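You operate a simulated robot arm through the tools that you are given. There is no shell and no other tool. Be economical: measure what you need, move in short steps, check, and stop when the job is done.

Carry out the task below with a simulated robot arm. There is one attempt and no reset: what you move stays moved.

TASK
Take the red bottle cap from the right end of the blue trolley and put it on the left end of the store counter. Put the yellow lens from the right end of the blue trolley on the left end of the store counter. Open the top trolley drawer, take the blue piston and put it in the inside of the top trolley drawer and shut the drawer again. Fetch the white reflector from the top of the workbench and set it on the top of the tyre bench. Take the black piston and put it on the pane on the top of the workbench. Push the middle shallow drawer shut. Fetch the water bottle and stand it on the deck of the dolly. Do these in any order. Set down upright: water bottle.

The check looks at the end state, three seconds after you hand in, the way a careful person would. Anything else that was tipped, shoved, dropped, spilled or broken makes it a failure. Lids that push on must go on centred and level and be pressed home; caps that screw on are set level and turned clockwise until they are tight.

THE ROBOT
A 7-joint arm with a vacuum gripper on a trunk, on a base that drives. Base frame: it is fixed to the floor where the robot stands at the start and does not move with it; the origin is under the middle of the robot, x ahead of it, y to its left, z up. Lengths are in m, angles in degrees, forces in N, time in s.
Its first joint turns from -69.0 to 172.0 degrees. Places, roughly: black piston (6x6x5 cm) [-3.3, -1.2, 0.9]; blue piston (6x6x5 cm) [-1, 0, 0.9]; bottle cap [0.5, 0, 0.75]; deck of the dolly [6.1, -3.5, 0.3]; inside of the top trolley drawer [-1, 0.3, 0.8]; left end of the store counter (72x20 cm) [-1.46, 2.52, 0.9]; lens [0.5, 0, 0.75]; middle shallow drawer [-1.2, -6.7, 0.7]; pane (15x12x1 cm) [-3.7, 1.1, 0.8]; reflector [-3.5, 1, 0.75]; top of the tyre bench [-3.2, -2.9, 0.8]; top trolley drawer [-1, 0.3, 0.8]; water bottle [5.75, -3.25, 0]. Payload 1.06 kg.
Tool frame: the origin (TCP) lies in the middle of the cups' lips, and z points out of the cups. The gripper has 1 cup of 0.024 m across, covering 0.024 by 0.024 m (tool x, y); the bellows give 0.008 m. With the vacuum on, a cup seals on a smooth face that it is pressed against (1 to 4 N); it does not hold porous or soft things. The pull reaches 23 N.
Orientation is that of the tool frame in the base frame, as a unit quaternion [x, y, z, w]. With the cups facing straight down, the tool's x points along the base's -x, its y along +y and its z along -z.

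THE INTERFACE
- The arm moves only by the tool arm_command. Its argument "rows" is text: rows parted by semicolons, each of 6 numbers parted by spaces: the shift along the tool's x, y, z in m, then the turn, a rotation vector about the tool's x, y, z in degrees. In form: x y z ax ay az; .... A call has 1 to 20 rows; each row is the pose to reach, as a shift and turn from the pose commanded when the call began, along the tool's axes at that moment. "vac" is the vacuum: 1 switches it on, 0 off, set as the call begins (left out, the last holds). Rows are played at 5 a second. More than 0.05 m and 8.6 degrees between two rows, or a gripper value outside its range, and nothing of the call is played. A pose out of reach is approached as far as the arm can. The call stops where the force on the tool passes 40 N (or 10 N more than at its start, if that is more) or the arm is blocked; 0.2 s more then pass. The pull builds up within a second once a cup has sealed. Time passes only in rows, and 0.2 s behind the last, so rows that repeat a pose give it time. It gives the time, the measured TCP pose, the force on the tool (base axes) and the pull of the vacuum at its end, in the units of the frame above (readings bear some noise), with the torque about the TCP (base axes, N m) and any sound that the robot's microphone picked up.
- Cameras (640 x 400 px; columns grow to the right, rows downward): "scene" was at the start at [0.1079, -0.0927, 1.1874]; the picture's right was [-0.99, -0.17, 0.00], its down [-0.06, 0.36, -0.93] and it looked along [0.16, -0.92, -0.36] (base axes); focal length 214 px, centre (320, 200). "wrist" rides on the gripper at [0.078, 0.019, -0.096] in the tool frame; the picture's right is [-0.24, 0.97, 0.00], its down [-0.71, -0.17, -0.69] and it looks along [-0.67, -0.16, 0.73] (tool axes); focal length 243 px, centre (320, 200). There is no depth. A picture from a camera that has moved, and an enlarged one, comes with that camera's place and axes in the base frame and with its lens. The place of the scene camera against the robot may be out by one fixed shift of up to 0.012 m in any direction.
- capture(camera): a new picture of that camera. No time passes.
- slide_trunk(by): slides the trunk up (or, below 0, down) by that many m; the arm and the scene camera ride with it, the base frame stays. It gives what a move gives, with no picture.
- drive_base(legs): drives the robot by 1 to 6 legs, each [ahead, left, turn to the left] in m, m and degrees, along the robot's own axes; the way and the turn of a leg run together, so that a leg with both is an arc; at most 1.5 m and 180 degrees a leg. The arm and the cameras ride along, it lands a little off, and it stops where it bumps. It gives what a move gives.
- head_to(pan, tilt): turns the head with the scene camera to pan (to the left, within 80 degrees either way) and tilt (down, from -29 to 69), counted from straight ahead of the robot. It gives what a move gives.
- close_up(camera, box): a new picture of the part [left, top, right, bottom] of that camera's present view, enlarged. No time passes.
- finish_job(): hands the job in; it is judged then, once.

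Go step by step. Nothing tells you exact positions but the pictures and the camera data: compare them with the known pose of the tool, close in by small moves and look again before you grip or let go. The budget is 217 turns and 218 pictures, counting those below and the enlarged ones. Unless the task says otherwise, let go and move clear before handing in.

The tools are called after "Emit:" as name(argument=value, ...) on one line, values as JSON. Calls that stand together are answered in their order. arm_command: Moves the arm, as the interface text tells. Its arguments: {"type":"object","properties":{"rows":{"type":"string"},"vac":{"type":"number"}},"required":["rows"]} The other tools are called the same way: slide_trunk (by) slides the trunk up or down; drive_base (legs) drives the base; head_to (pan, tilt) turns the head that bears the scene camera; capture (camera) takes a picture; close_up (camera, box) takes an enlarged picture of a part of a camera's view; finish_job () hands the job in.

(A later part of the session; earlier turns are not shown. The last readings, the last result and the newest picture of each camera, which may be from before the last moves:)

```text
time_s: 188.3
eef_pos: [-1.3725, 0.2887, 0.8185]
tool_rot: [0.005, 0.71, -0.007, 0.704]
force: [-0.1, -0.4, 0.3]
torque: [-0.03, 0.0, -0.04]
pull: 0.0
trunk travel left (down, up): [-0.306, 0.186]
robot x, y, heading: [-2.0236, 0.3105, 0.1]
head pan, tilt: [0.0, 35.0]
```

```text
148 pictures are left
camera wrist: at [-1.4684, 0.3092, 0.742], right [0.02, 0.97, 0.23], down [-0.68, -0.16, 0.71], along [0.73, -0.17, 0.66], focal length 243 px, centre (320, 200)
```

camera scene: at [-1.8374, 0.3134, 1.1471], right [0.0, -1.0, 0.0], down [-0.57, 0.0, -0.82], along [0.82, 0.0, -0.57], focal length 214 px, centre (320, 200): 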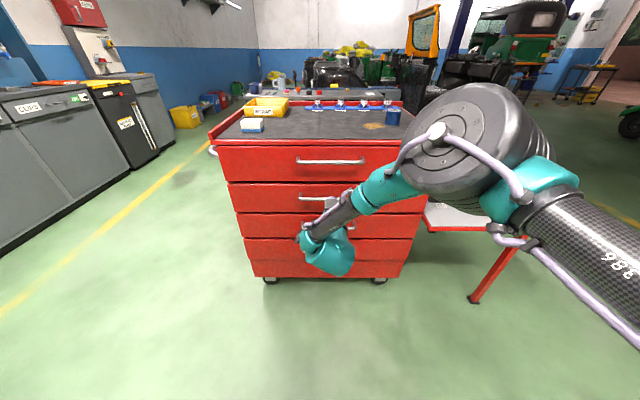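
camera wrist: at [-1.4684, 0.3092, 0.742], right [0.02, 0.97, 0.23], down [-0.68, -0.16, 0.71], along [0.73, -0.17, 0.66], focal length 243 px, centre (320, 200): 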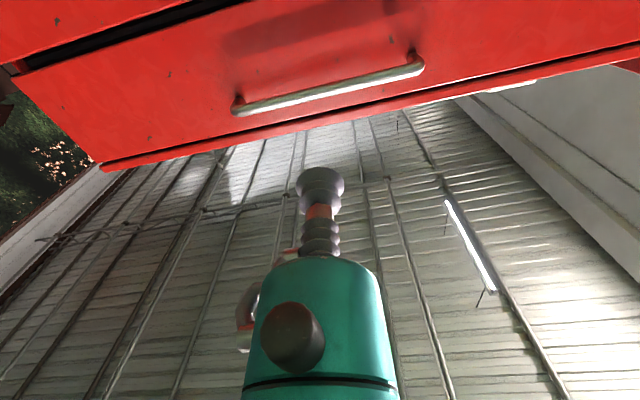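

Combining both views, the face is at x≈-1.15, z 0.75–0.885, handle ~0.84. I'll lower a bit more and drive ahead 0.14 m.

Emit:
arm_command(rows="0.015 0 0 0 0 0; 0.028 0 0 0 0 0; 0.028 0 0 0 0 0")

Emit:
drive_base(legs=[[0.14, 0, 0]])

Emit:
capture(camera="wrist")

Emit:
capture(camera="scene")

```text
time_s: 189.1
eef_pos: [-1.3741, 0.2989, 0.7993]
tool_rot: [0.006, 0.71, -0.007, 0.704]
force: [0.1, -0.8, 0.0]
torque: [0.0, 0.01, 0.02]
pull: 0.1
out of reach, approached as far as the arm can: row 1, 2, 3
trunk travel left (down, up): [-0.306, 0.186]
robot x, y, heading: [-2.018, 0.3124, 0.1]
head pan, tilt: [0.0, 35.0]
```

```text
time_s: 190.4
eef_pos: [-1.2322, 0.2968, 0.7989]
tool_rot: [0.006, 0.711, -0.008, 0.703]
force: [0.4, -0.2, -0.5]
torque: [0.03, 0.03, -0.01]
pull: 0.0
trunk travel left (down, up): [-0.306, 0.186]
robot x, y, heading: [-1.8829, 0.3135, 0.4]
head pan, tilt: [0.0, 35.0]
```

```text
147 pictures are left
camera wrist: at [-1.3291, 0.3188, 0.7235], right [0.02, 0.97, 0.23], down [-0.68, -0.15, 0.72], along [0.73, -0.18, 0.66], focal length 243 px, centre (320, 200)
```

wrist: 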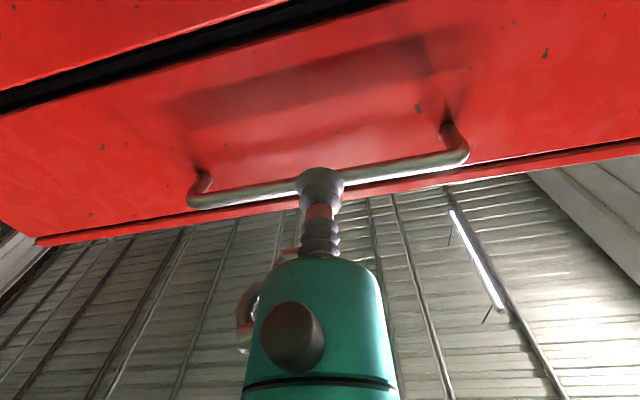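

```text
146 pictures are left
camera scene: at [-1.6957, 0.3132, 1.147], right [0.0, -1.0, 0.0], down [-0.57, 0.0, -0.82], along [0.82, 0.0, -0.57], focal length 214 px, centre (320, 200)
```

scene: 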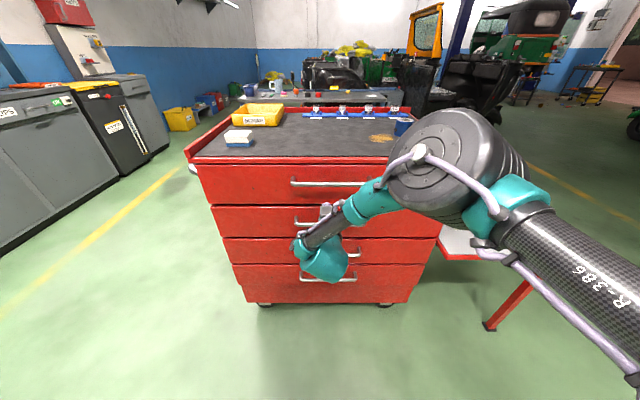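

Handle bar refined to z≈0.828 at x≈-1.197, face x≈-1.156. Lowering the trunk 1.5 cm and advancing the cup with vacuum.

Emit:
slide_trunk(by=-0.015)

Emit:
arm_command(rows="0 0.01 0.02 0 0 0; 0 0.01 0.04 0 0 0; 0 0.01 0.055 0 0 0; 0 0.01 0.065 0 0 0; 0 0.01 0.065 0 0 0")

Emit:
capture(camera="wrist")

```text
time_s: 191.1
eef_pos: [-1.233, 0.2973, 0.7856]
tool_rot: [0.008, 0.711, -0.009, 0.704]
force: [0.0, -0.2, -0.5]
torque: [0.02, 0.01, 0.01]
pull: 0.1
trunk travel left (down, up): [-0.291, 0.201]
robot x, y, heading: [-1.8839, 0.3139, 0.2]
head pan, tilt: [0.0, 35.0]
```

```text
time_s: 192.3
eef_pos: [-1.1678, 0.3074, 0.7829]
tool_rot: [0.008, 0.712, -0.01, 0.702]
force: [0.1, 0.9, -0.3]
torque: [-0.02, -0.01, 0.02]
pull: 0.0
trunk travel left (down, up): [-0.291, 0.201]
robot x, y, heading: [-1.8794, 0.3146, 0.2]
head pan, tilt: [0.0, 35.0]
```

```text
145 pictures are left
camera wrist: at [-1.2641, 0.3288, 0.7078], right [0.03, 0.97, 0.23], down [-0.68, -0.15, 0.72], along [0.73, -0.18, 0.66], focal length 243 px, centre (320, 200)
```

wrist: 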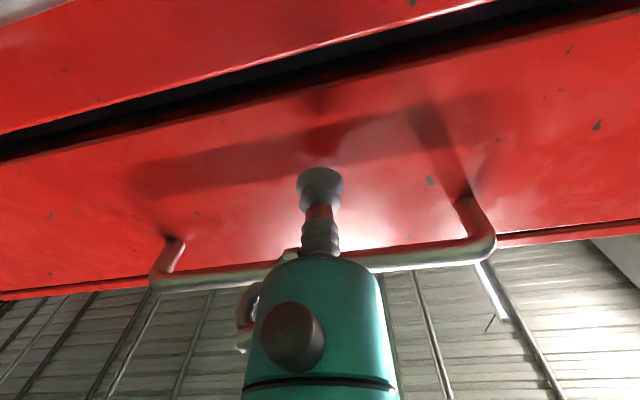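

Emit:
arm_command(rows="0 0 0.004 0 0 0; 0 0 0.008 0 0 0; 0 0 0.011 0 0 0; 0 0 0.014 0 0 0; 0 0 0.014 0 0 0; 0 0 0.014 0 0 0", vac=1)

```text
time_s: 193.7
eef_pos: [-1.1537, 0.3057, 0.7842]
tool_rot: [0.009, 0.712, -0.011, 0.702]
force: [0.0, 0.8, 0.1]
torque: [0.01, -0.03, -0.01]
pull: 0.0
trunk travel left (down, up): [-0.291, 0.201]
robot x, y, heading: [-1.8783, 0.3138, -0.1]
head pan, tilt: [0.0, 35.0]
```

Emit:
arm_command(rows="0 0 0.003 0 0 0; 0 0 0.006 0 0 0; 0 0 0.009 0 0 0; 0 0 0.012 0 0 0; 0 0 0.012 0 0 0; 0 0 0.012 0 0 0")

Emit:
capture(camera="wrist")

```text
time_s: 195.1
eef_pos: [-1.1422, 0.3046, 0.7846]
tool_rot: [0.009, 0.712, -0.01, 0.702]
force: [-12.0, -4.8, 1.2]
torque: [-0.19, -0.07, 0.18]
pull: 23.0
trunk travel left (down, up): [-0.291, 0.201]
robot x, y, heading: [-1.8753, 0.3125, -0.2]
head pan, tilt: [0.0, 35.0]
```

```text
144 pictures are left
camera wrist: at [-1.239, 0.327, 0.7089], right [0.03, 0.97, 0.23], down [-0.68, -0.15, 0.72], along [0.73, -0.18, 0.66], focal length 243 px, centre (320, 200)
```

wrist: 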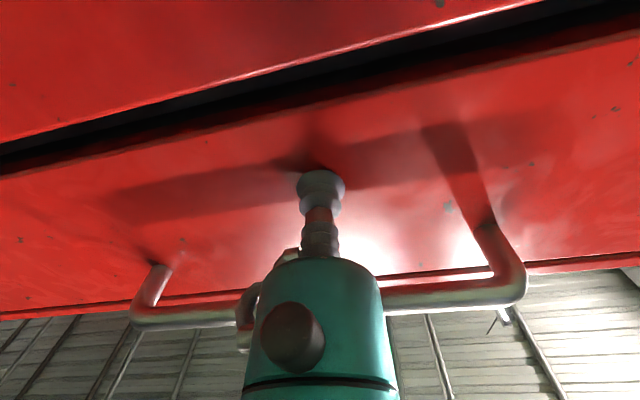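

Sealed on the drawer front. Pulling slowly.

Emit:
arm_command(rows="0 0 -0.005 0 0 0; 0 0 -0.01 0 0 0; 0 0 -0.018 0 0 0; 0 0 -0.026 0 0 0; 0 0 -0.034 0 0 0; 0 0 -0.042 0 0 0; 0 0 -0.05 0 0 0; 0 0 -0.05 0 0 0")

Emit:
capture(camera="scene")

```text
time_s: 196.9
eef_pos: [-1.1917, 0.3064, 0.7838]
tool_rot: [0.007, 0.711, -0.008, 0.704]
force: [0.0, -3.3, 3.0]
torque: [-0.13, 0.01, 0.12]
pull: 23.1
trunk travel left (down, up): [-0.291, 0.201]
robot x, y, heading: [-1.8782, 0.3167, 0.1]
head pan, tilt: [0.0, 35.0]
```

```text
143 pictures are left
camera scene: at [-1.6932, 0.3129, 1.1327], right [0.0, -1.0, 0.0], down [-0.57, 0.0, -0.82], along [0.82, 0.0, -0.57], focal length 214 px, centre (320, 200)
```

scene: 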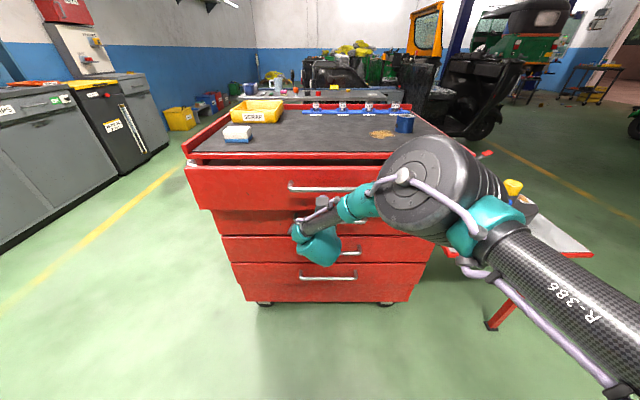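

The drawer is opening. I'll continue by backing the base in small legs.

Emit:
drive_base(legs=[[-0.03, 0, 0], [-0.03, 0, 0], [-0.03, 0, 0], [-0.03, 0, 0], [-0.03, 0, 0], [-0.03, 0, 0]])

Emit:
capture(camera="scene")

```text
time_s: 199.9
eef_pos: [-1.3712, 0.3064, 0.7835]
tool_rot: [0.007, 0.711, -0.008, 0.703]
force: [-1.2, -2.3, -4.0]
torque: [0.01, -0.01, 0.05]
pull: 23.0
trunk travel left (down, up): [-0.291, 0.201]
robot x, y, heading: [-2.0623, 0.3137, 0.2]
head pan, tilt: [0.0, 35.0]
```

```text
142 pictures are left
camera scene: at [-1.8731, 0.3129, 1.1326], right [0.0, -1.0, 0.0], down [-0.57, 0.0, -0.82], along [0.82, 0.0, -0.57], focal length 214 px, centre (320, 200)
```

scene: 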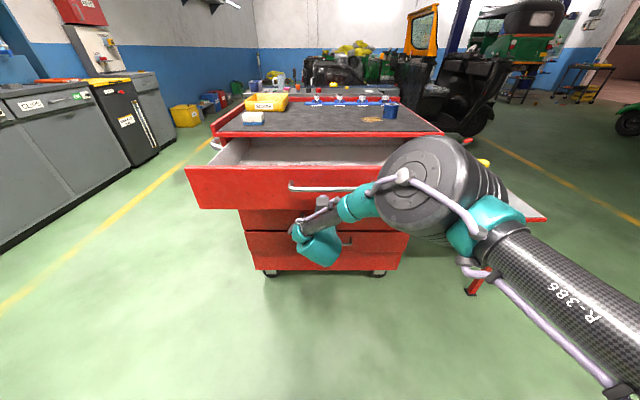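

Drawer is 0.23 m open. To still reach the piston over it from this side, I'll push it back 5 cm, then release and back away.

Emit:
arm_command(rows="0 0 0.01 0 0 0; 0 0 0.02 0 0 0; 0 0 0.03 0 0 0; 0 0 0.04 0 0 0; 0 0 0.05 0 0 0; 0 0 0.05 0 0 0")

Emit:
arm_command(rows="0 0 0 0 0 0; 0 0 0 0 0 0; 0 0 0 0 0 0; 0 0 -0.01 0 0 0; 0 0 -0.03 0 0 0; 0 0 -0.06 0 0 0; 0 0 -0.1 0 0 0; 0 0 -0.1 0 0 0", vac=0)

Emit:
drive_base(legs=[[-0.15, 0, 0]])

Emit:
capture(camera="scene")

```text
time_s: 201.3
eef_pos: [-1.3183, 0.3061, 0.7827]
tool_rot: [0.009, 0.711, -0.01, 0.703]
force: [1.8, -2.3, -3.6]
torque: [-0.01, -0.07, 0.05]
pull: 23.3
trunk travel left (down, up): [-0.291, 0.201]
robot x, y, heading: [-2.0597, 0.313, -0.1]
head pan, tilt: [0.0, 35.0]
```

```text
time_s: 203.1
eef_pos: [-1.4202, 0.309, 0.783]
tool_rot: [0.008, 0.711, -0.009, 0.703]
force: [-0.1, 1.0, -1.1]
torque: [0.01, 0.0, 0.0]
pull: 0.2
trunk travel left (down, up): [-0.291, 0.201]
robot x, y, heading: [-2.0602, 0.3183, 0.0]
head pan, tilt: [0.0, 35.0]
```

```text
time_s: 204.5
eef_pos: [-1.5712, 0.3111, 0.7828]
tool_rot: [0.005, 0.71, -0.007, 0.704]
force: [-0.5, 0.2, 0.3]
torque: [-0.01, 0.01, 0.0]
pull: 0.0
trunk travel left (down, up): [-0.291, 0.201]
robot x, y, heading: [-2.2108, 0.3153, 0.5]
head pan, tilt: [0.0, 35.0]
```

```text
141 pictures are left
camera scene: at [-2.0247, 0.3133, 1.1327], right [0.01, -1.0, 0.0], down [-0.57, 0.0, -0.82], along [0.82, 0.01, -0.57], focal length 214 px, centre (320, 200)
```

scene: 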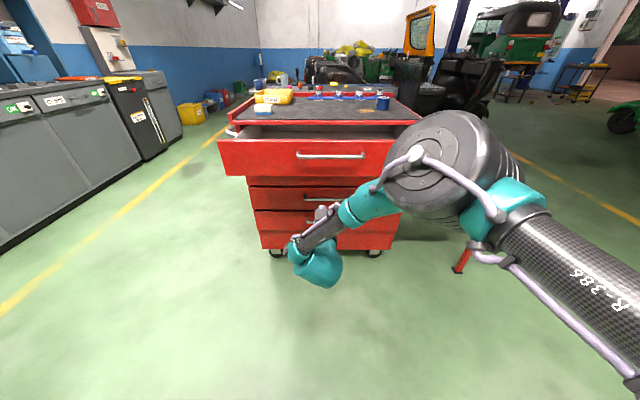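

Raising the tool and turning it back to vertical.

Emit:
arm_command(rows="-0.045 0 0 0 0 0; -0.09 0 0 0 0 0; -0.135 0 -0.01 0 0 0; -0.18 0 -0.02 0 0 0; -0.225 0 -0.03 0 0 0; -0.26 0 -0.04 0 0 0; -0.26 0 -0.05 0 8.2 0; -0.26 0 -0.06 0 16.4 0; -0.26 0 -0.07 0 24.6 0; -0.26 0 -0.08 0 32.8 0; -0.26 0 -0.08 0 41 0; -0.26 0 -0.08 0 49.2 0; -0.26 0 -0.08 0 57.4 0; -0.26 0 -0.08 0 65.6 0; -0.26 0 -0.08 0 73.8 0; -0.26 0 -0.08 0 82 0; -0.26 0 -0.08 0 90 0; -0.26 0 -0.08 0 90 0")

Emit:
drive_base(legs=[[0, -0.29, 0]])

Emit:
capture(camera="scene")

Emit:
capture(camera="wrist")

```text
time_s: 208.3
eef_pos: [-1.6481, 0.3135, 1.0434]
tool_rot: [0.008, 1.0, -0.001, -0.007]
force: [-0.6, 0.4, -1.0]
torque: [0.01, 0.02, 0.05]
pull: 0.1
trunk travel left (down, up): [-0.291, 0.201]
robot x, y, heading: [-2.2089, 0.3137, 0.4]
head pan, tilt: [0.0, 35.0]
```

```text
time_s: 211.4
eef_pos: [-1.6465, 0.022, 1.044]
tool_rot: [0.012, 1.0, -0.001, -0.006]
force: [-0.8, 0.3, 0.5]
torque: [0.0, 0.0, -0.02]
pull: 0.0
trunk travel left (down, up): [-0.291, 0.201]
robot x, y, heading: [-2.2098, 0.0232, 0.0]
head pan, tilt: [0.0, 35.0]
```

```text
140 pictures are left
camera scene: at [-2.0233, 0.0237, 1.1326], right [0.0, -1.0, 0.0], down [-0.57, 0.0, -0.82], along [0.82, 0.0, -0.57], focal length 214 px, centre (320, 200)
```

scene: 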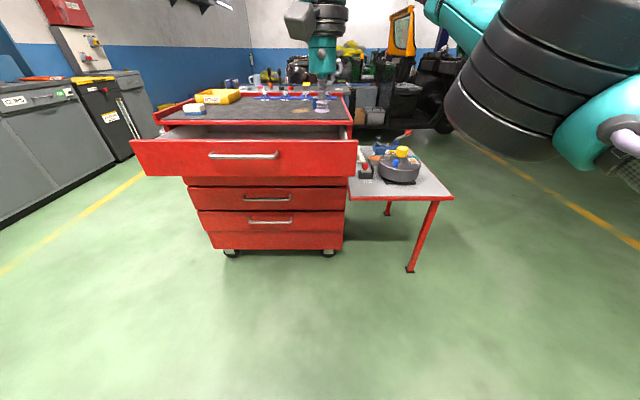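

```text
139 pictures are left
camera wrist: at [-1.7238, 0.0432, 1.1423], right [0.26, 0.97, 0.0], down [0.71, -0.19, 0.68], along [0.65, -0.18, -0.74], focal length 243 px, centre (320, 200)
```

wrist: 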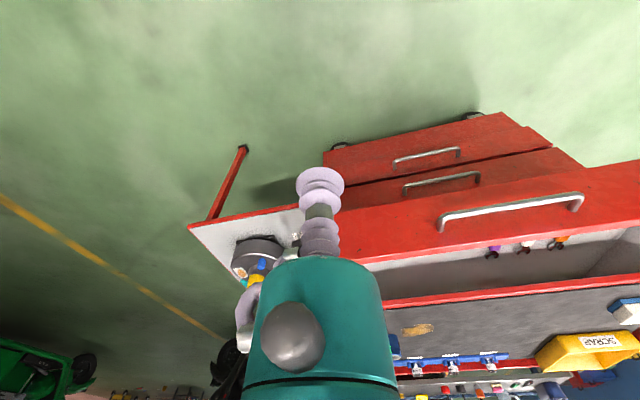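

Driving forward over the cabinet top, checking before the last bit.

Emit:
drive_base(legs=[[0.45, 0, 0]])

Emit:
capture(camera="scene")

Emit:
capture(camera="wrist")

```text
time_s: 214.1
eef_pos: [-1.1985, 0.0119, 1.0438]
tool_rot: [0.018, 1.0, 0.0, -0.006]
force: [0.3, -0.2, -0.6]
torque: [0.02, -0.02, 0.0]
pull: 0.2
trunk travel left (down, up): [-0.291, 0.201]
robot x, y, heading: [-1.7613, 0.0222, -0.9]
head pan, tilt: [0.0, 35.0]
```

```text
138 pictures are left
camera scene: at [-1.5745, 0.0185, 1.1326], right [-0.01, -1.0, 0.0], down [-0.57, 0.01, -0.82], along [0.82, -0.01, -0.57], focal length 214 px, centre (320, 200)
```

scene: 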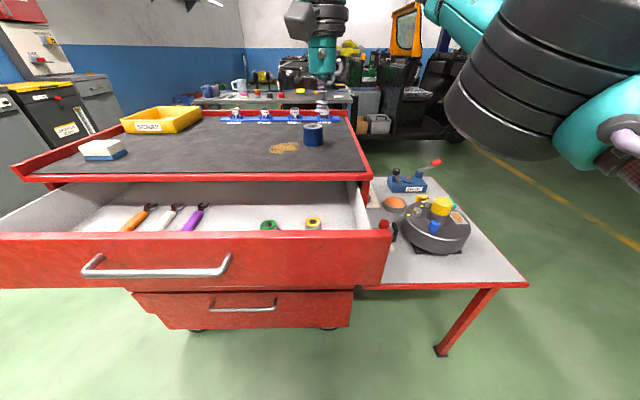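

```text
137 pictures are left
camera wrist: at [-1.2748, 0.0341, 1.1422], right [0.27, 0.96, 0.0], down [0.71, -0.2, 0.68], along [0.65, -0.19, -0.74], focal length 243 px, centre (320, 200)
```

wrist: 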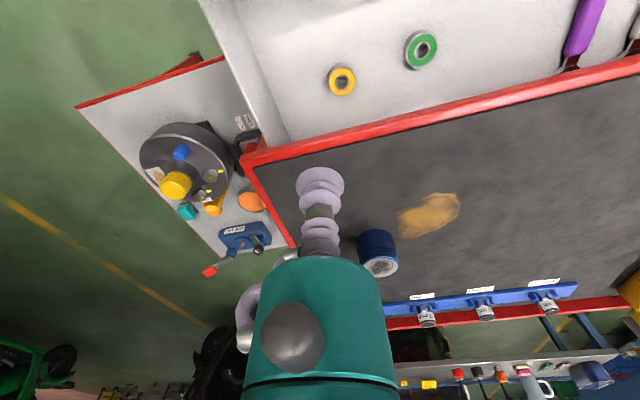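

Emit:
close_up(camera="wrist", box=[320, 200, 460, 290])

Emit:
close_up(camera="scene", box=[260, 90, 380, 165])

Emit:
close_up(camera="scene", box=[0, 170, 400, 320])

```text
4.44 times, centred on (390, 245) of wrist
camera zoom: at [-1.2748, 0.0341, 1.1422], right [0.27, 0.96, 0.0], down [0.71, -0.2, 0.68], along [0.65, -0.19, -0.74], focal length 1078 px, centre (9, 0)
```

zoom: 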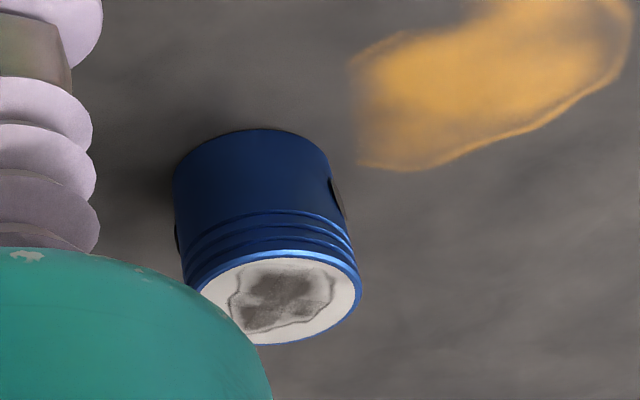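

```text
5.33 times, centred on (320, 128) of scene
camera zoom: at [-1.5745, 0.0185, 1.1326], right [-0.01, -1.0, 0.0], down [-0.57, 0.01, -0.82], along [0.82, -0.01, -0.57], focal length 1144 px, centre (320, 587)
```

zoom: 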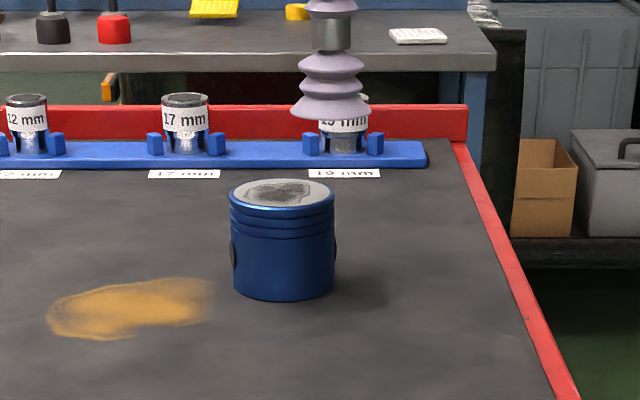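

```text
1.60 times, centred on (200, 245) of scene
camera zoom: at [-1.5745, 0.0185, 1.1326], right [-0.01, -1.0, 0.0], down [-0.57, 0.01, -0.82], along [0.82, -0.01, -0.57], focal length 343 px, centre (512, 128)
```

zoom: 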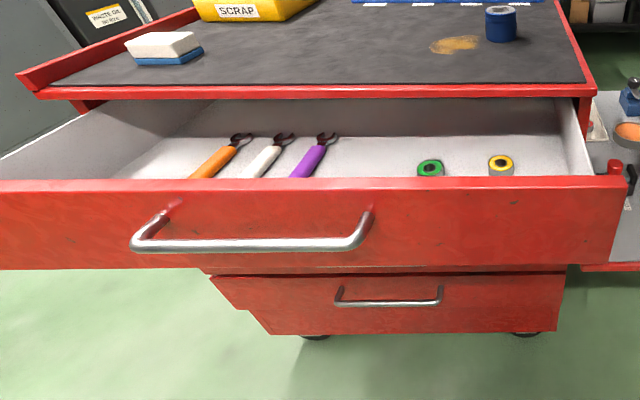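

The piston's crown is at about (-0.981, 0.032, 0.963). Driving 0.1 m closer, then reaching out.

Emit:
drive_base(legs=[[0.1, 0.01, 0.9]])

Emit:
arm_command(rows="-0.04 0 0 0 -0.5 -1; -0.07 0 0.01 0 -0.8 -2; -0.1 0 0.03 0 -0.8 -2; -0.115 0 0.04 0 -0.8 -2; -0.115 0 0.05 0 -0.8 -2; -0.115 0 0.05 0 -0.8 -2")

Emit:
capture(camera="wrist")

Emit:
capture(camera="scene")

```text
time_s: 215.2
eef_pos: [-1.0964, 0.0312, 1.044]
tool_rot: [0.009, 1.0, -0.001, -0.005]
force: [-0.5, 0.1, -1.3]
torque: [-0.02, 0.04, 0.0]
pull: 0.0
trunk travel left (down, up): [-0.291, 0.201]
robot x, y, heading: [-1.6609, 0.03, 0.4]
head pan, tilt: [0.0, 35.0]
```

```text
time_s: 216.7
eef_pos: [-1.0443, -0.0052, 0.9725]
tool_rot: [-0.008, 1.0, -0.001, 0.002]
force: [1.1, 0.4, -0.7]
torque: [-0.01, 0.03, -0.02]
pull: 0.0
out of reach, approached as far as the arm can: row 1, 2, 3, 4, 5, 6
trunk travel left (down, up): [-0.291, 0.201]
robot x, y, heading: [-1.6624, 0.0309, 0.7]
head pan, tilt: [0.0, 35.0]
```

```text
133 pictures are left
camera wrist: at [-1.1237, 0.0134, 1.0699], right [0.22, 0.98, 0.0], down [0.71, -0.16, 0.69], along [0.67, -0.15, -0.73], focal length 243 px, centre (320, 200)
```

wrist: 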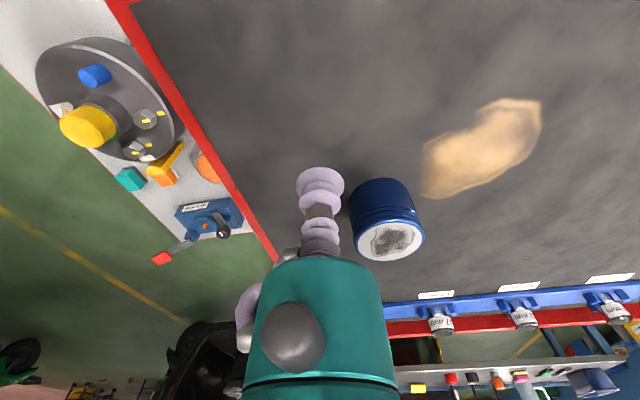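

```text
132 pictures are left
camera scene: at [-1.4746, 0.0314, 1.1326], right [0.0, -1.0, 0.0], down [-0.57, 0.0, -0.82], along [0.82, 0.0, -0.57], focal length 214 px, centre (320, 200)
```

scene: 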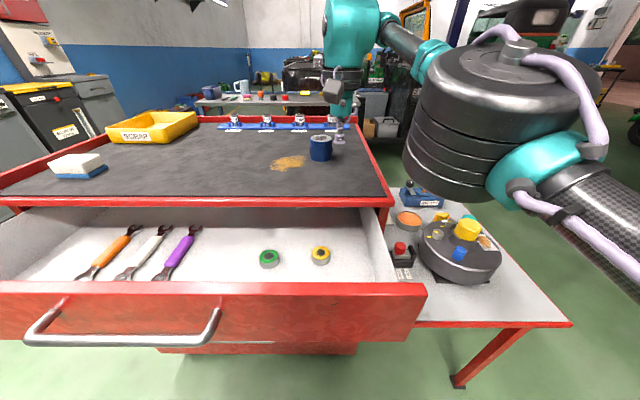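

Out of reach at that trunk height. I'll raise the trunk 0.12 m for a better arm posture, then approach from above.

Emit:
slide_trunk(by=0.12)

Emit:
arm_command(rows="0 0.01 0.04 0 0 0.5; 0 0.02 0.075 0 0 1; -0.03 0.03 0.085 0 0 1.2; -0.059 0.0377 0.085 0 0 1.2; -0.059 0.0377 0.095 0 0 1.2; -0.059 0.0377 0.095 0 0 1.2")

Emit:
capture(camera="wrist")

Emit:
close_up(camera="scene", box=[260, 90, 380, 190])

```text
time_s: 218.2
eef_pos: [-1.0693, -0.0056, 1.1713]
tool_rot: [-0.008, 0.997, -0.001, 0.075]
force: [-0.1, -0.6, 0.0]
torque: [0.02, -0.02, 0.03]
pull: 0.0
trunk travel left (down, up): [-0.411, 0.081]
robot x, y, heading: [-1.6631, 0.035, 0.2]
head pan, tilt: [0.0, 35.0]
```

```text
time_s: 219.6
eef_pos: [-1.0485, 0.0246, 1.086]
tool_rot: [0.003, 0.997, 0.0, 0.076]
force: [0.4, 0.5, -0.1]
torque: [-0.01, 0.03, 0.02]
pull: 0.1
out of reach, approached as far as the arm can: row 3, 4, 5, 6
trunk travel left (down, up): [-0.411, 0.081]
robot x, y, heading: [-1.6619, 0.0313, 0.2]
head pan, tilt: [0.0, 35.0]
```

```text
131 pictures are left
camera wrist: at [-1.1398, 0.0451, 1.1707], right [0.24, 0.97, 0.04], down [0.6, -0.17, 0.78], along [0.77, -0.17, -0.62], focal length 243 px, centre (320, 200)
```

wrist: 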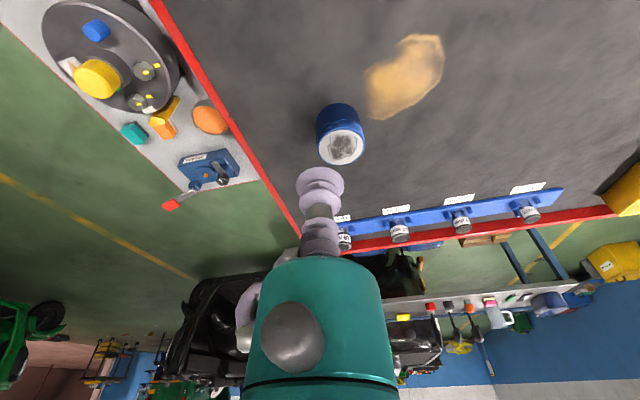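

```text
4.00 times, centred on (320, 140) of scene
camera zoom: at [-1.5085, 0.0313, 1.2573], right [0.0, -1.0, 0.0], down [-0.57, 0.0, -0.82], along [0.82, 0.0, -0.57], focal length 858 px, centre (320, 440)
```

zoom: 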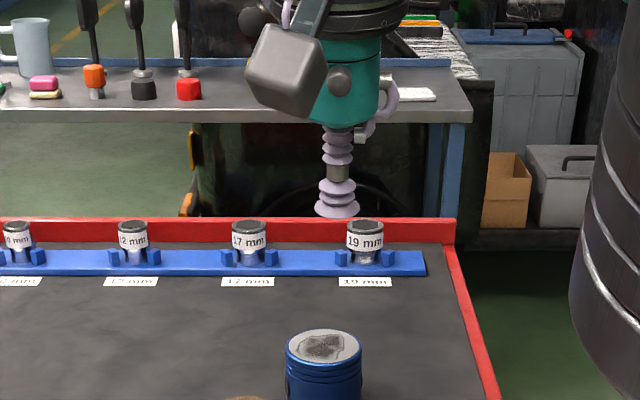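

The tool got tilted by 8.7°. I'll level it while lowering behind the piston, then move over it.

Emit:
arm_command(rows="0.003 0.002 0.03 0 4.3 0; 0.007 0.004 0.06 0 8.7 0; 0.011 0.008 0.074 0 8.7 0; -0.02 0.008 0.079 0 8.7 0; -0.05 0.008 0.084 0 8.7 0; -0.05 0.008 0.084 0 8.7 0")

Emit:
capture(camera="wrist")

```text
time_s: 220.9
eef_pos: [-1.0561, 0.0148, 1.0007]
tool_rot: [0.003, 1.0, 0.0, -0.001]
force: [0.8, 0.7, -0.2]
torque: [-0.03, -0.01, 0.03]
pull: 0.1
out of reach, approached as far as the arm can: row 1, 2, 3, 4, 5, 6
trunk travel left (down, up): [-0.411, 0.081]
robot x, y, heading: [-1.6629, 0.0361, 0.2]
head pan, tilt: [0.0, 35.0]
```

```text
129 pictures are left
camera wrist: at [-1.1342, 0.0346, 1.0975], right [0.24, 0.97, 0.0], down [0.71, -0.17, 0.68], along [0.66, -0.17, -0.73], focal length 243 px, centre (320, 200)
```

wrist: 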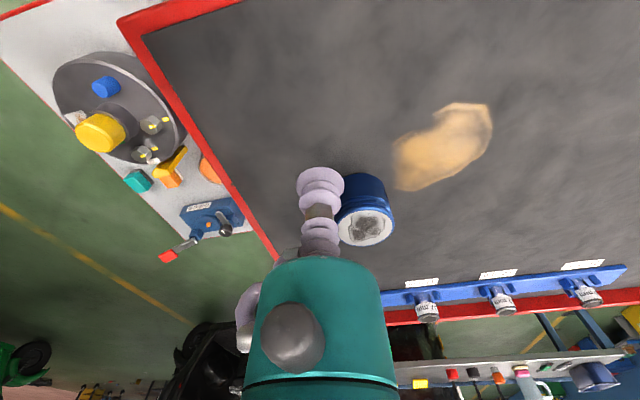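

Reach is limited to ~0.62 m here. The body has 0.3 m clearance to the drawer handle, so I'll drive another 6 cm carefully.

Emit:
drive_base(legs=[[0.03, 0.01, 0], [0.03, 0, 0]])

Emit:
capture(camera="wrist")

Emit:
head_to(pan=0, tilt=60)

Emit:
capture(camera="scene")

```text
time_s: 222.2
eef_pos: [-0.9939, 0.024, 0.9998]
tool_rot: [0.003, 1.0, 0.0, 0.0]
force: [0.3, -0.3, -0.2]
torque: [0.02, 0.04, 0.02]
pull: 0.1
trunk travel left (down, up): [-0.411, 0.081]
robot x, y, heading: [-1.5996, 0.0406, 0.1]
head pan, tilt: [0.0, 35.0]
```

```text
128 pictures are left
camera wrist: at [-1.0727, 0.0444, 1.097], right [0.24, 0.97, 0.0], down [0.71, -0.18, 0.68], along [0.66, -0.17, -0.73], focal length 243 px, centre (320, 200)
```

wrist: 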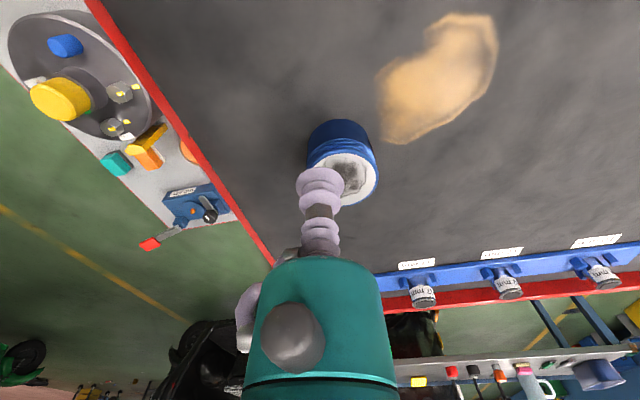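

```text
time_s: 223.1
eef_pos: [-0.9958, 0.0231, 1.0009]
tool_rot: [0.002, 1.0, 0.0, 0.0]
force: [0.1, 0.2, 0.6]
torque: [0.0, 0.01, 0.04]
pull: 0.1
trunk travel left (down, up): [-0.411, 0.081]
robot x, y, heading: [-1.6012, 0.046, 0.1]
head pan, tilt: [0.0, 60.0]
```

```text
127 pictures are left
camera scene: at [-1.4698, 0.0414, 1.2231], right [0.0, -1.0, 0.0], down [-0.87, 0.0, -0.5], along [0.5, 0.0, -0.87], focal length 214 px, centre (320, 200)
```

scene: 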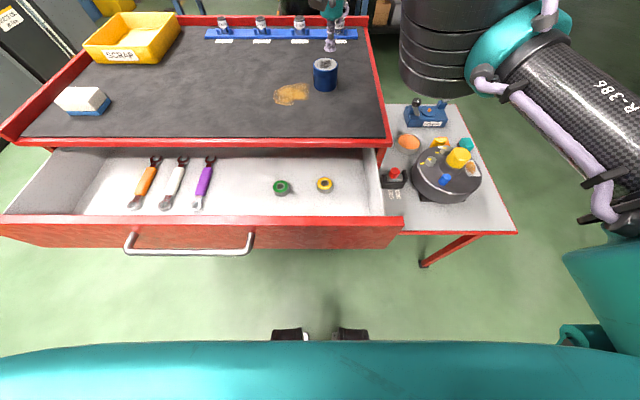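

There's still room in front of the base. Shifting over the crown and lowering near it.

Emit:
arm_command(rows="-0.008 0.005 0 0 0 0; -0.018 0.01 0.005 0 0 0; -0.018 0.01 0.015 0 0 0; -0.018 0.01 0.022 0 0 0; -0.018 0.01 0.022 0 0 0")

Emit:
close_up(camera="wrist", box=[250, 90, 430, 220])

Emit:
close_up(camera="scene", box=[280, 0, 380, 100])

```text
time_s: 224.3
eef_pos: [-0.9944, 0.0237, 0.9998]
tool_rot: [0.003, 1.0, -0.001, 0.0]
force: [0.1, -0.4, 0.1]
torque: [-0.02, 0.01, -0.04]
pull: 0.1
out of reach, approached as far as the arm can: row 1, 2, 3, 4, 5
trunk travel left (down, up): [-0.411, 0.081]
robot x, y, heading: [-1.6012, 0.037, -0.0]
head pan, tilt: [0.0, 60.0]
```

```text
3.08 times, centred on (340, 155) of wrist
camera zoom: at [-1.0738, 0.0444, 1.0975], right [0.24, 0.97, 0.0], down [0.71, -0.18, 0.68], along [0.66, -0.17, -0.73], focal length 746 px, centre (258, 338)
```

zoom: 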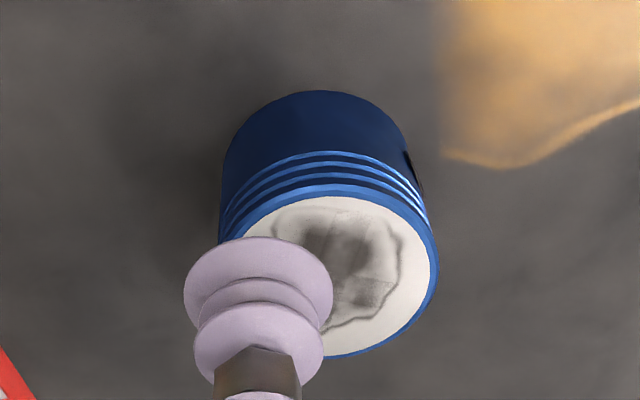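

```text
4.00 times, centred on (330, 50) of scene
camera zoom: at [-1.4698, 0.0414, 1.223], right [0.0, -1.0, 0.0], down [-0.87, 0.0, -0.5], along [0.5, 0.0, -0.87], focal length 858 px, centre (280, 800)
```

zoom: 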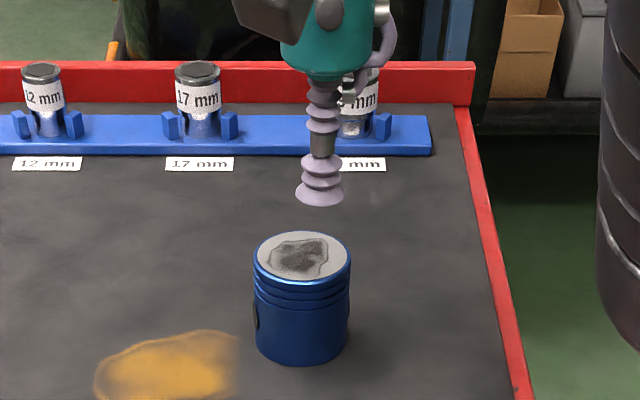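

Crown centre now measured at (-0.964,0.034,0.957). I'll nudge the base 3 cm ahead and 1 cm left.

Emit:
drive_base(legs=[[0.03, 0.011, 0]])

Emit:
close_up(camera="wrist", box=[250, 90, 430, 220])

Emit:
capture(camera="scene")

```text
time_s: 225.2
eef_pos: [-0.9664, 0.0365, 0.9992]
tool_rot: [0.003, 1.0, 0.0, -0.001]
force: [0.1, 0.3, -1.1]
torque: [0.01, 0.01, 0.02]
pull: 0.0
trunk travel left (down, up): [-0.411, 0.081]
robot x, y, heading: [-1.5711, 0.0554, 0.2]
head pan, tilt: [0.0, 60.0]
```

```text
3.08 times, centred on (340, 155) of wrist
camera zoom: at [-1.0432, 0.0564, 1.0971], right [0.24, 0.97, 0.0], down [0.71, -0.17, 0.68], along [0.66, -0.16, -0.73], focal length 746 px, centre (258, 338)
```

zoom: 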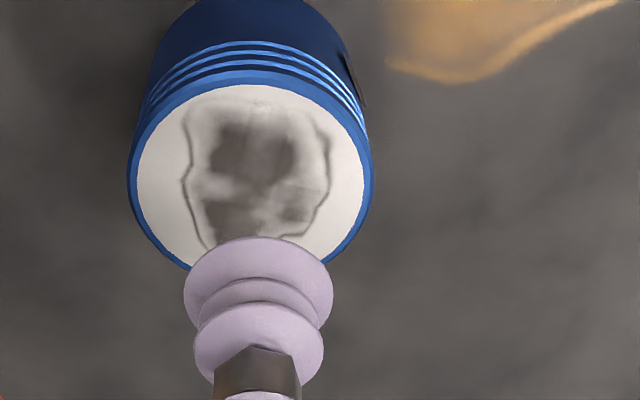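

```text
123 pictures are left
camera scene: at [-1.4392, 0.0531, 1.2229], right [0.0, -1.0, 0.0], down [-0.87, 0.0, -0.5], along [0.5, 0.0, -0.87], focal length 214 px, centre (320, 200)
```

scene: 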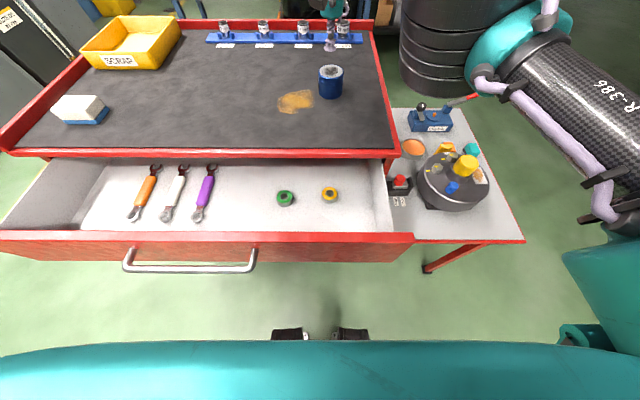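

Aligned. First I'll resync the commanded pose (it lies beyond reach) with a small pull-back move.

Emit:
arm_command(rows="0.03 -0.01 -0.01 0 0 0; 0.06 -0.02 -0.02 0 0 0; 0.09 -0.03 -0.035 0 0 0; 0.09 -0.03 -0.035 0 0 0")

```text
time_s: 226.2
eef_pos: [-1.0577, 0.0072, 1.0382]
tool_rot: [0.003, 1.0, -0.001, 0.0]
force: [0.8, 0.7, -0.3]
torque: [0.0, -0.02, 0.01]
pull: 0.0
trunk travel left (down, up): [-0.411, 0.081]
robot x, y, heading: [-1.5721, 0.0573, 0.2]
head pan, tilt: [0.0, 60.0]
```

The commanded pose is synced already. The base front is only ~0.1 m ahead of its axis, so I can come 4 cm closer and approach with margin.

Emit:
drive_base(legs=[[0.04, 0, 0]])

Emit:
arm_command(rows="-0.03 0.015 0 0 0 0; -0.055 0.027 0 0 0 0; -0.055 0.027 0.03 0 0 0; -0.055 0.027 0.05 0 0 0; -0.055 0.027 0.06 0 0 0; -0.055 0.027 0.06 0 0 0")

Emit:
close_up(camera="wrist", box=[250, 90, 430, 220])

```text
time_s: 227.0
eef_pos: [-1.0171, 0.0075, 1.0361]
tool_rot: [0.003, 1.0, 0.0, -0.001]
force: [0.2, -0.6, -0.8]
torque: [-0.01, 0.0, -0.01]
pull: 0.1
trunk travel left (down, up): [-0.411, 0.081]
robot x, y, heading: [-1.5321, 0.0516, 0.2]
head pan, tilt: [0.0, 60.0]
```

```text
time_s: 228.4
eef_pos: [-0.9618, 0.0334, 0.9744]
tool_rot: [0.002, 1.0, 0.0, 0.0]
force: [-0.3, 0.9, 0.1]
torque: [0.01, 0.02, 0.04]
pull: 0.2
trunk travel left (down, up): [-0.411, 0.081]
robot x, y, heading: [-1.5312, 0.0532, 0.2]
head pan, tilt: [0.0, 60.0]
```

```text
3.08 times, centred on (340, 155) of wrist
camera zoom: at [-1.0412, 0.0533, 1.0727], right [0.24, 0.97, 0.0], down [0.71, -0.18, 0.68], along [0.66, -0.16, -0.73], focal length 746 px, centre (258, 338)
```

zoom: 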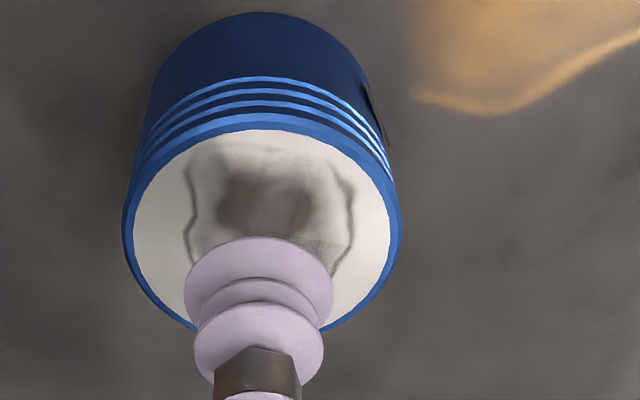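

Centred. Pressing down with the vacuum on.

Emit:
arm_command(rows="0 0.001 0.008 0 0 0; 0 0.001 0.014 0 0 0; 0 0.001 0.018 0 0 0; 0 0.001 0.021 0 0 0; 0 0.001 0.023 0 0 0; 0 0.001 0.023 0 0 0; 0 0.001 0.023 0 0 0", vac=1)

```text
time_s: 230.0
eef_pos: [-0.9632, 0.035, 0.9522]
tool_rot: [0.002, 1.0, 0.0, -0.001]
force: [0.0, -0.1, 0.2]
torque: [0.02, 0.04, 0.03]
pull: 22.6
trunk travel left (down, up): [-0.411, 0.081]
robot x, y, heading: [-1.5334, 0.0542, 0.4]
head pan, tilt: [0.0, 60.0]
```

Emit:
arm_command(rows="0 0 -0.004 0 0 0; 0 0 -0.01 0 0 0; 0 0 -0.02 0 0 0; 0 0 -0.035 0 0 0; 0 0 -0.05 0 0 0; 0 0 -0.05 0 0 0")

Emit:
capture(camera="scene")

```text
time_s: 231.4
eef_pos: [-0.9625, 0.0362, 1.0045]
tool_rot: [0.003, 1.0, 0.0, -0.001]
force: [-0.1, 0.0, -1.4]
torque: [-0.01, 0.01, -0.01]
pull: 23.0
trunk travel left (down, up): [-0.411, 0.081]
robot x, y, heading: [-1.5292, 0.0498, 0.2]
head pan, tilt: [0.0, 60.0]
```

```text
121 pictures are left
camera scene: at [-1.4, 0.0529, 1.223], right [0.0, -1.0, 0.0], down [-0.87, 0.0, -0.5], along [0.5, 0.0, -0.87], focal length 214 px, centre (320, 200)
```

scene: 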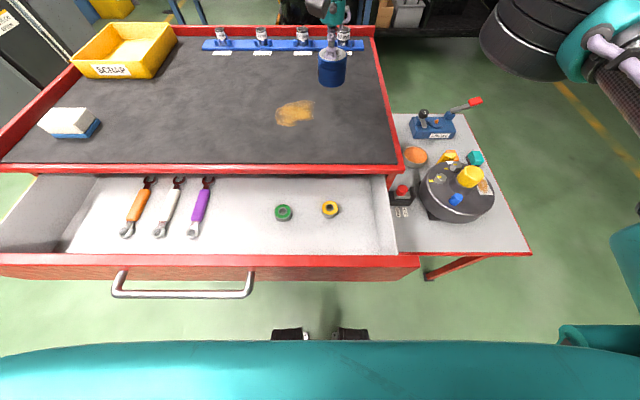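

Piston held. The free spot in the drawer is about (-1.24, 0.23), between the purple tool and the green bearing. Lifting and moving the base.

Emit:
arm_command(rows="0 0 -0.02 0 0 0; 0 0 -0.04 0 0 0; 0 0 -0.04 0 0 0")

Emit:
drive_base(legs=[[-0.278, 0, 0], [0, 0.194, 0]])

Emit:
capture(camera="wrist")

Emit:
head_to(pan=0, tilt=45)

Emit:
capture(camera="scene")

```text
time_s: 232.2
eef_pos: [-0.9646, 0.0348, 1.0448]
tool_rot: [0.002, 1.0, -0.001, -0.001]
force: [-0.2, -0.4, -1.0]
torque: [0.01, 0.0, 0.01]
pull: 23.7
trunk travel left (down, up): [-0.411, 0.081]
robot x, y, heading: [-1.532, 0.0516, 0.4]
head pan, tilt: [0.0, 60.0]
```

```text
time_s: 236.1
eef_pos: [-1.2438, 0.2284, 1.0462]
tool_rot: [0.003, 1.0, -0.001, 0.0]
force: [0.0, 0.4, -1.9]
torque: [-0.03, -0.01, -0.01]
pull: 22.6
trunk travel left (down, up): [-0.411, 0.081]
robot x, y, heading: [-1.8111, 0.2477, 0.4]
head pan, tilt: [0.0, 60.0]
```

```text
120 pictures are left
camera wrist: at [-1.3214, 0.249, 1.1421], right [0.24, 0.97, 0.0], down [0.71, -0.18, 0.68], along [0.66, -0.16, -0.73], focal length 243 px, centre (320, 200)
```

wrist: 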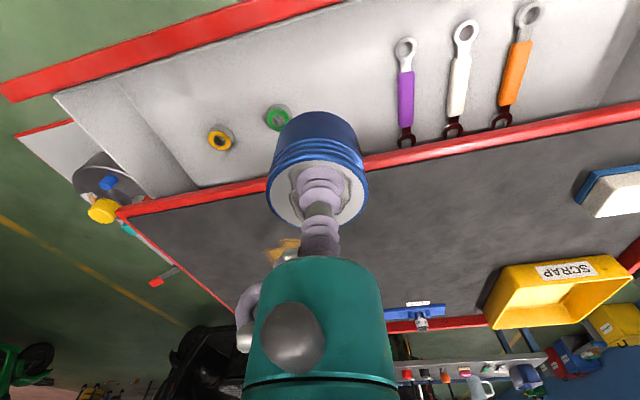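

```text
time_s: 236.9
eef_pos: [-1.2428, 0.2296, 1.0445]
tool_rot: [0.002, 1.0, 0.0, -0.001]
force: [-0.7, 0.4, -1.6]
torque: [0.01, 0.02, -0.02]
pull: 22.5
trunk travel left (down, up): [-0.411, 0.081]
robot x, y, heading: [-1.8118, 0.2437, 0.6]
head pan, tilt: [0.0, 45.0]
```

```text
119 pictures are left
camera scene: at [-1.6642, 0.2471, 1.2424], right [0.0, -1.0, 0.0], down [-0.71, 0.0, -0.71], along [0.71, 0.0, -0.71], focal length 214 px, centre (320, 200)
```

scene: 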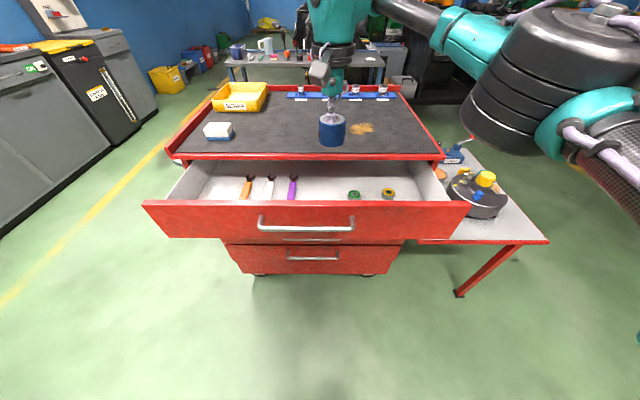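

The spot below is clear. Lowering in stages.

Emit:
arm_command(rows="-0.008 0 0.03 0 0 0; -0.008 0 0.06 0 0 0; -0.008 0 0.09 0 0 0; -0.008 0 0.12 0 0 0; -0.008 0 0.15 0 0 0; -0.008 0 0.17 0 0 0; -0.008 0 0.17 0 0 0")

Emit:
capture(camera="wrist")

Emit:
close_up(camera="scene", box=[200, 80, 440, 230])

```text
time_s: 238.5
eef_pos: [-1.2352, 0.2264, 0.8749]
tool_rot: [0.003, 1.0, 0.001, 0.0]
force: [0.9, 0.1, -1.8]
torque: [-0.03, -0.01, 0.01]
pull: 22.4
trunk travel left (down, up): [-0.411, 0.081]
robot x, y, heading: [-1.8112, 0.2481, 0.5]
head pan, tilt: [0.0, 45.0]
```

```text
118 pictures are left
camera wrist: at [-1.3131, 0.2469, 0.9716], right [0.24, 0.97, 0.0], down [0.71, -0.18, 0.68], along [0.66, -0.16, -0.73], focal length 243 px, centre (320, 200)
```

wrist: 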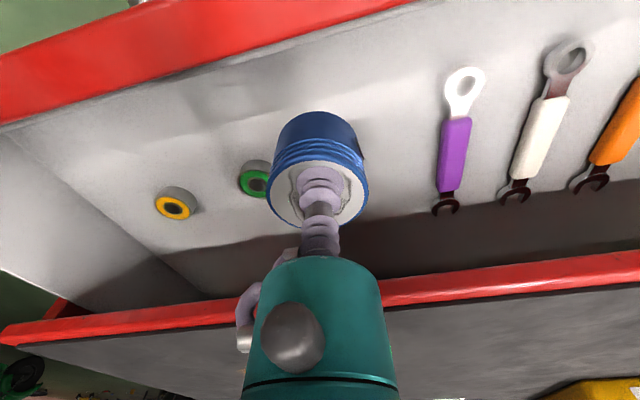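

```text
2.67 times, centred on (320, 155) of scene
camera zoom: at [-1.6642, 0.2471, 1.2425], right [0.0, -1.0, 0.0], down [-0.71, 0.0, -0.71], along [0.71, 0.0, -0.71], focal length 572 px, centre (320, 320)
```

zoom: 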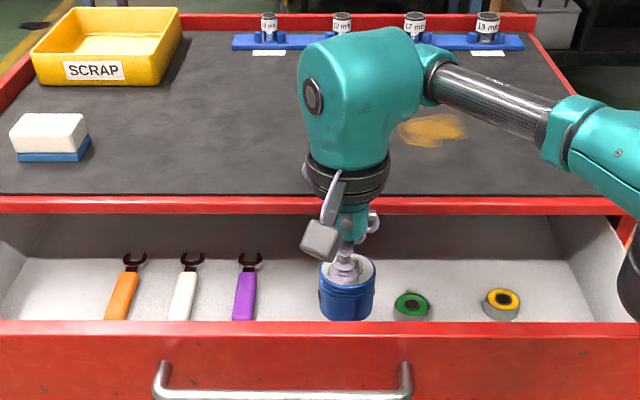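

I'll shift 2 cm left and keep lowering gently.

Emit:
arm_command(rows="0 0.02 0 0 0 0; 0 0.02 0.015 0 0 0; 0 0.02 0.03 0 0 0; 0 0.02 0.035 0 0 0; 0 0.02 0.035 0 0 0")

Emit:
close_up(camera="scene", box=[240, 130, 400, 230])

Emit:
capture(camera="wrist")

```text
time_s: 239.7
eef_pos: [-1.2368, 0.2497, 0.8395]
tool_rot: [0.002, 1.0, 0.0, 0.0]
force: [-0.9, 0.6, -2.5]
torque: [0.01, 0.01, 0.0]
pull: 22.7
trunk travel left (down, up): [-0.411, 0.081]
robot x, y, heading: [-1.8094, 0.2471, 0.0]
head pan, tilt: [0.0, 45.0]
```

```text
4.00 times, centred on (320, 180) of scene
camera zoom: at [-1.6642, 0.2471, 1.2425], right [0.0, -1.0, 0.0], down [-0.71, 0.0, -0.71], along [0.71, 0.0, -0.71], focal length 858 px, centre (320, 280)
```

zoom: 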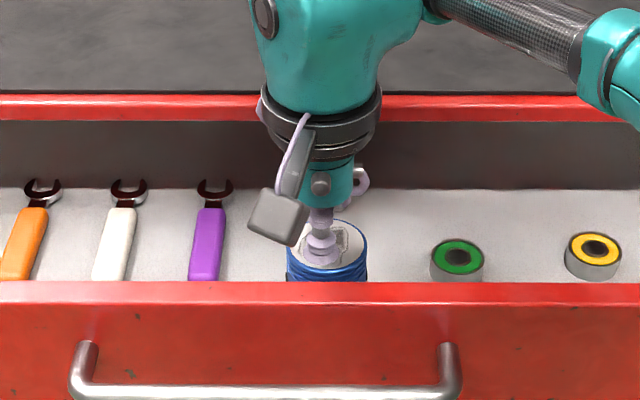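

```text
115 pictures are left
camera wrist: at [-1.3143, 0.2694, 0.9365], right [0.24, 0.97, 0.0], down [0.71, -0.18, 0.68], along [0.66, -0.16, -0.73], focal length 243 px, centre (320, 200)
```

wrist: 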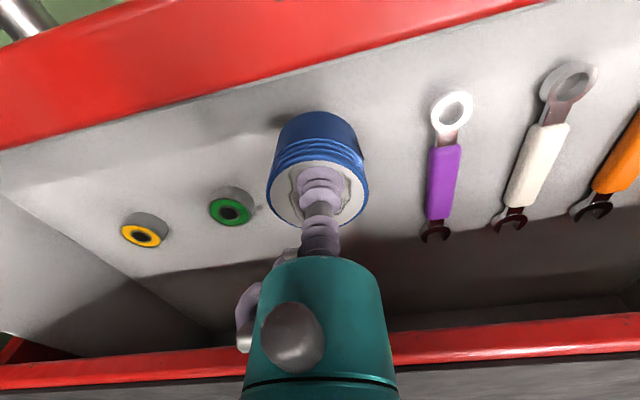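

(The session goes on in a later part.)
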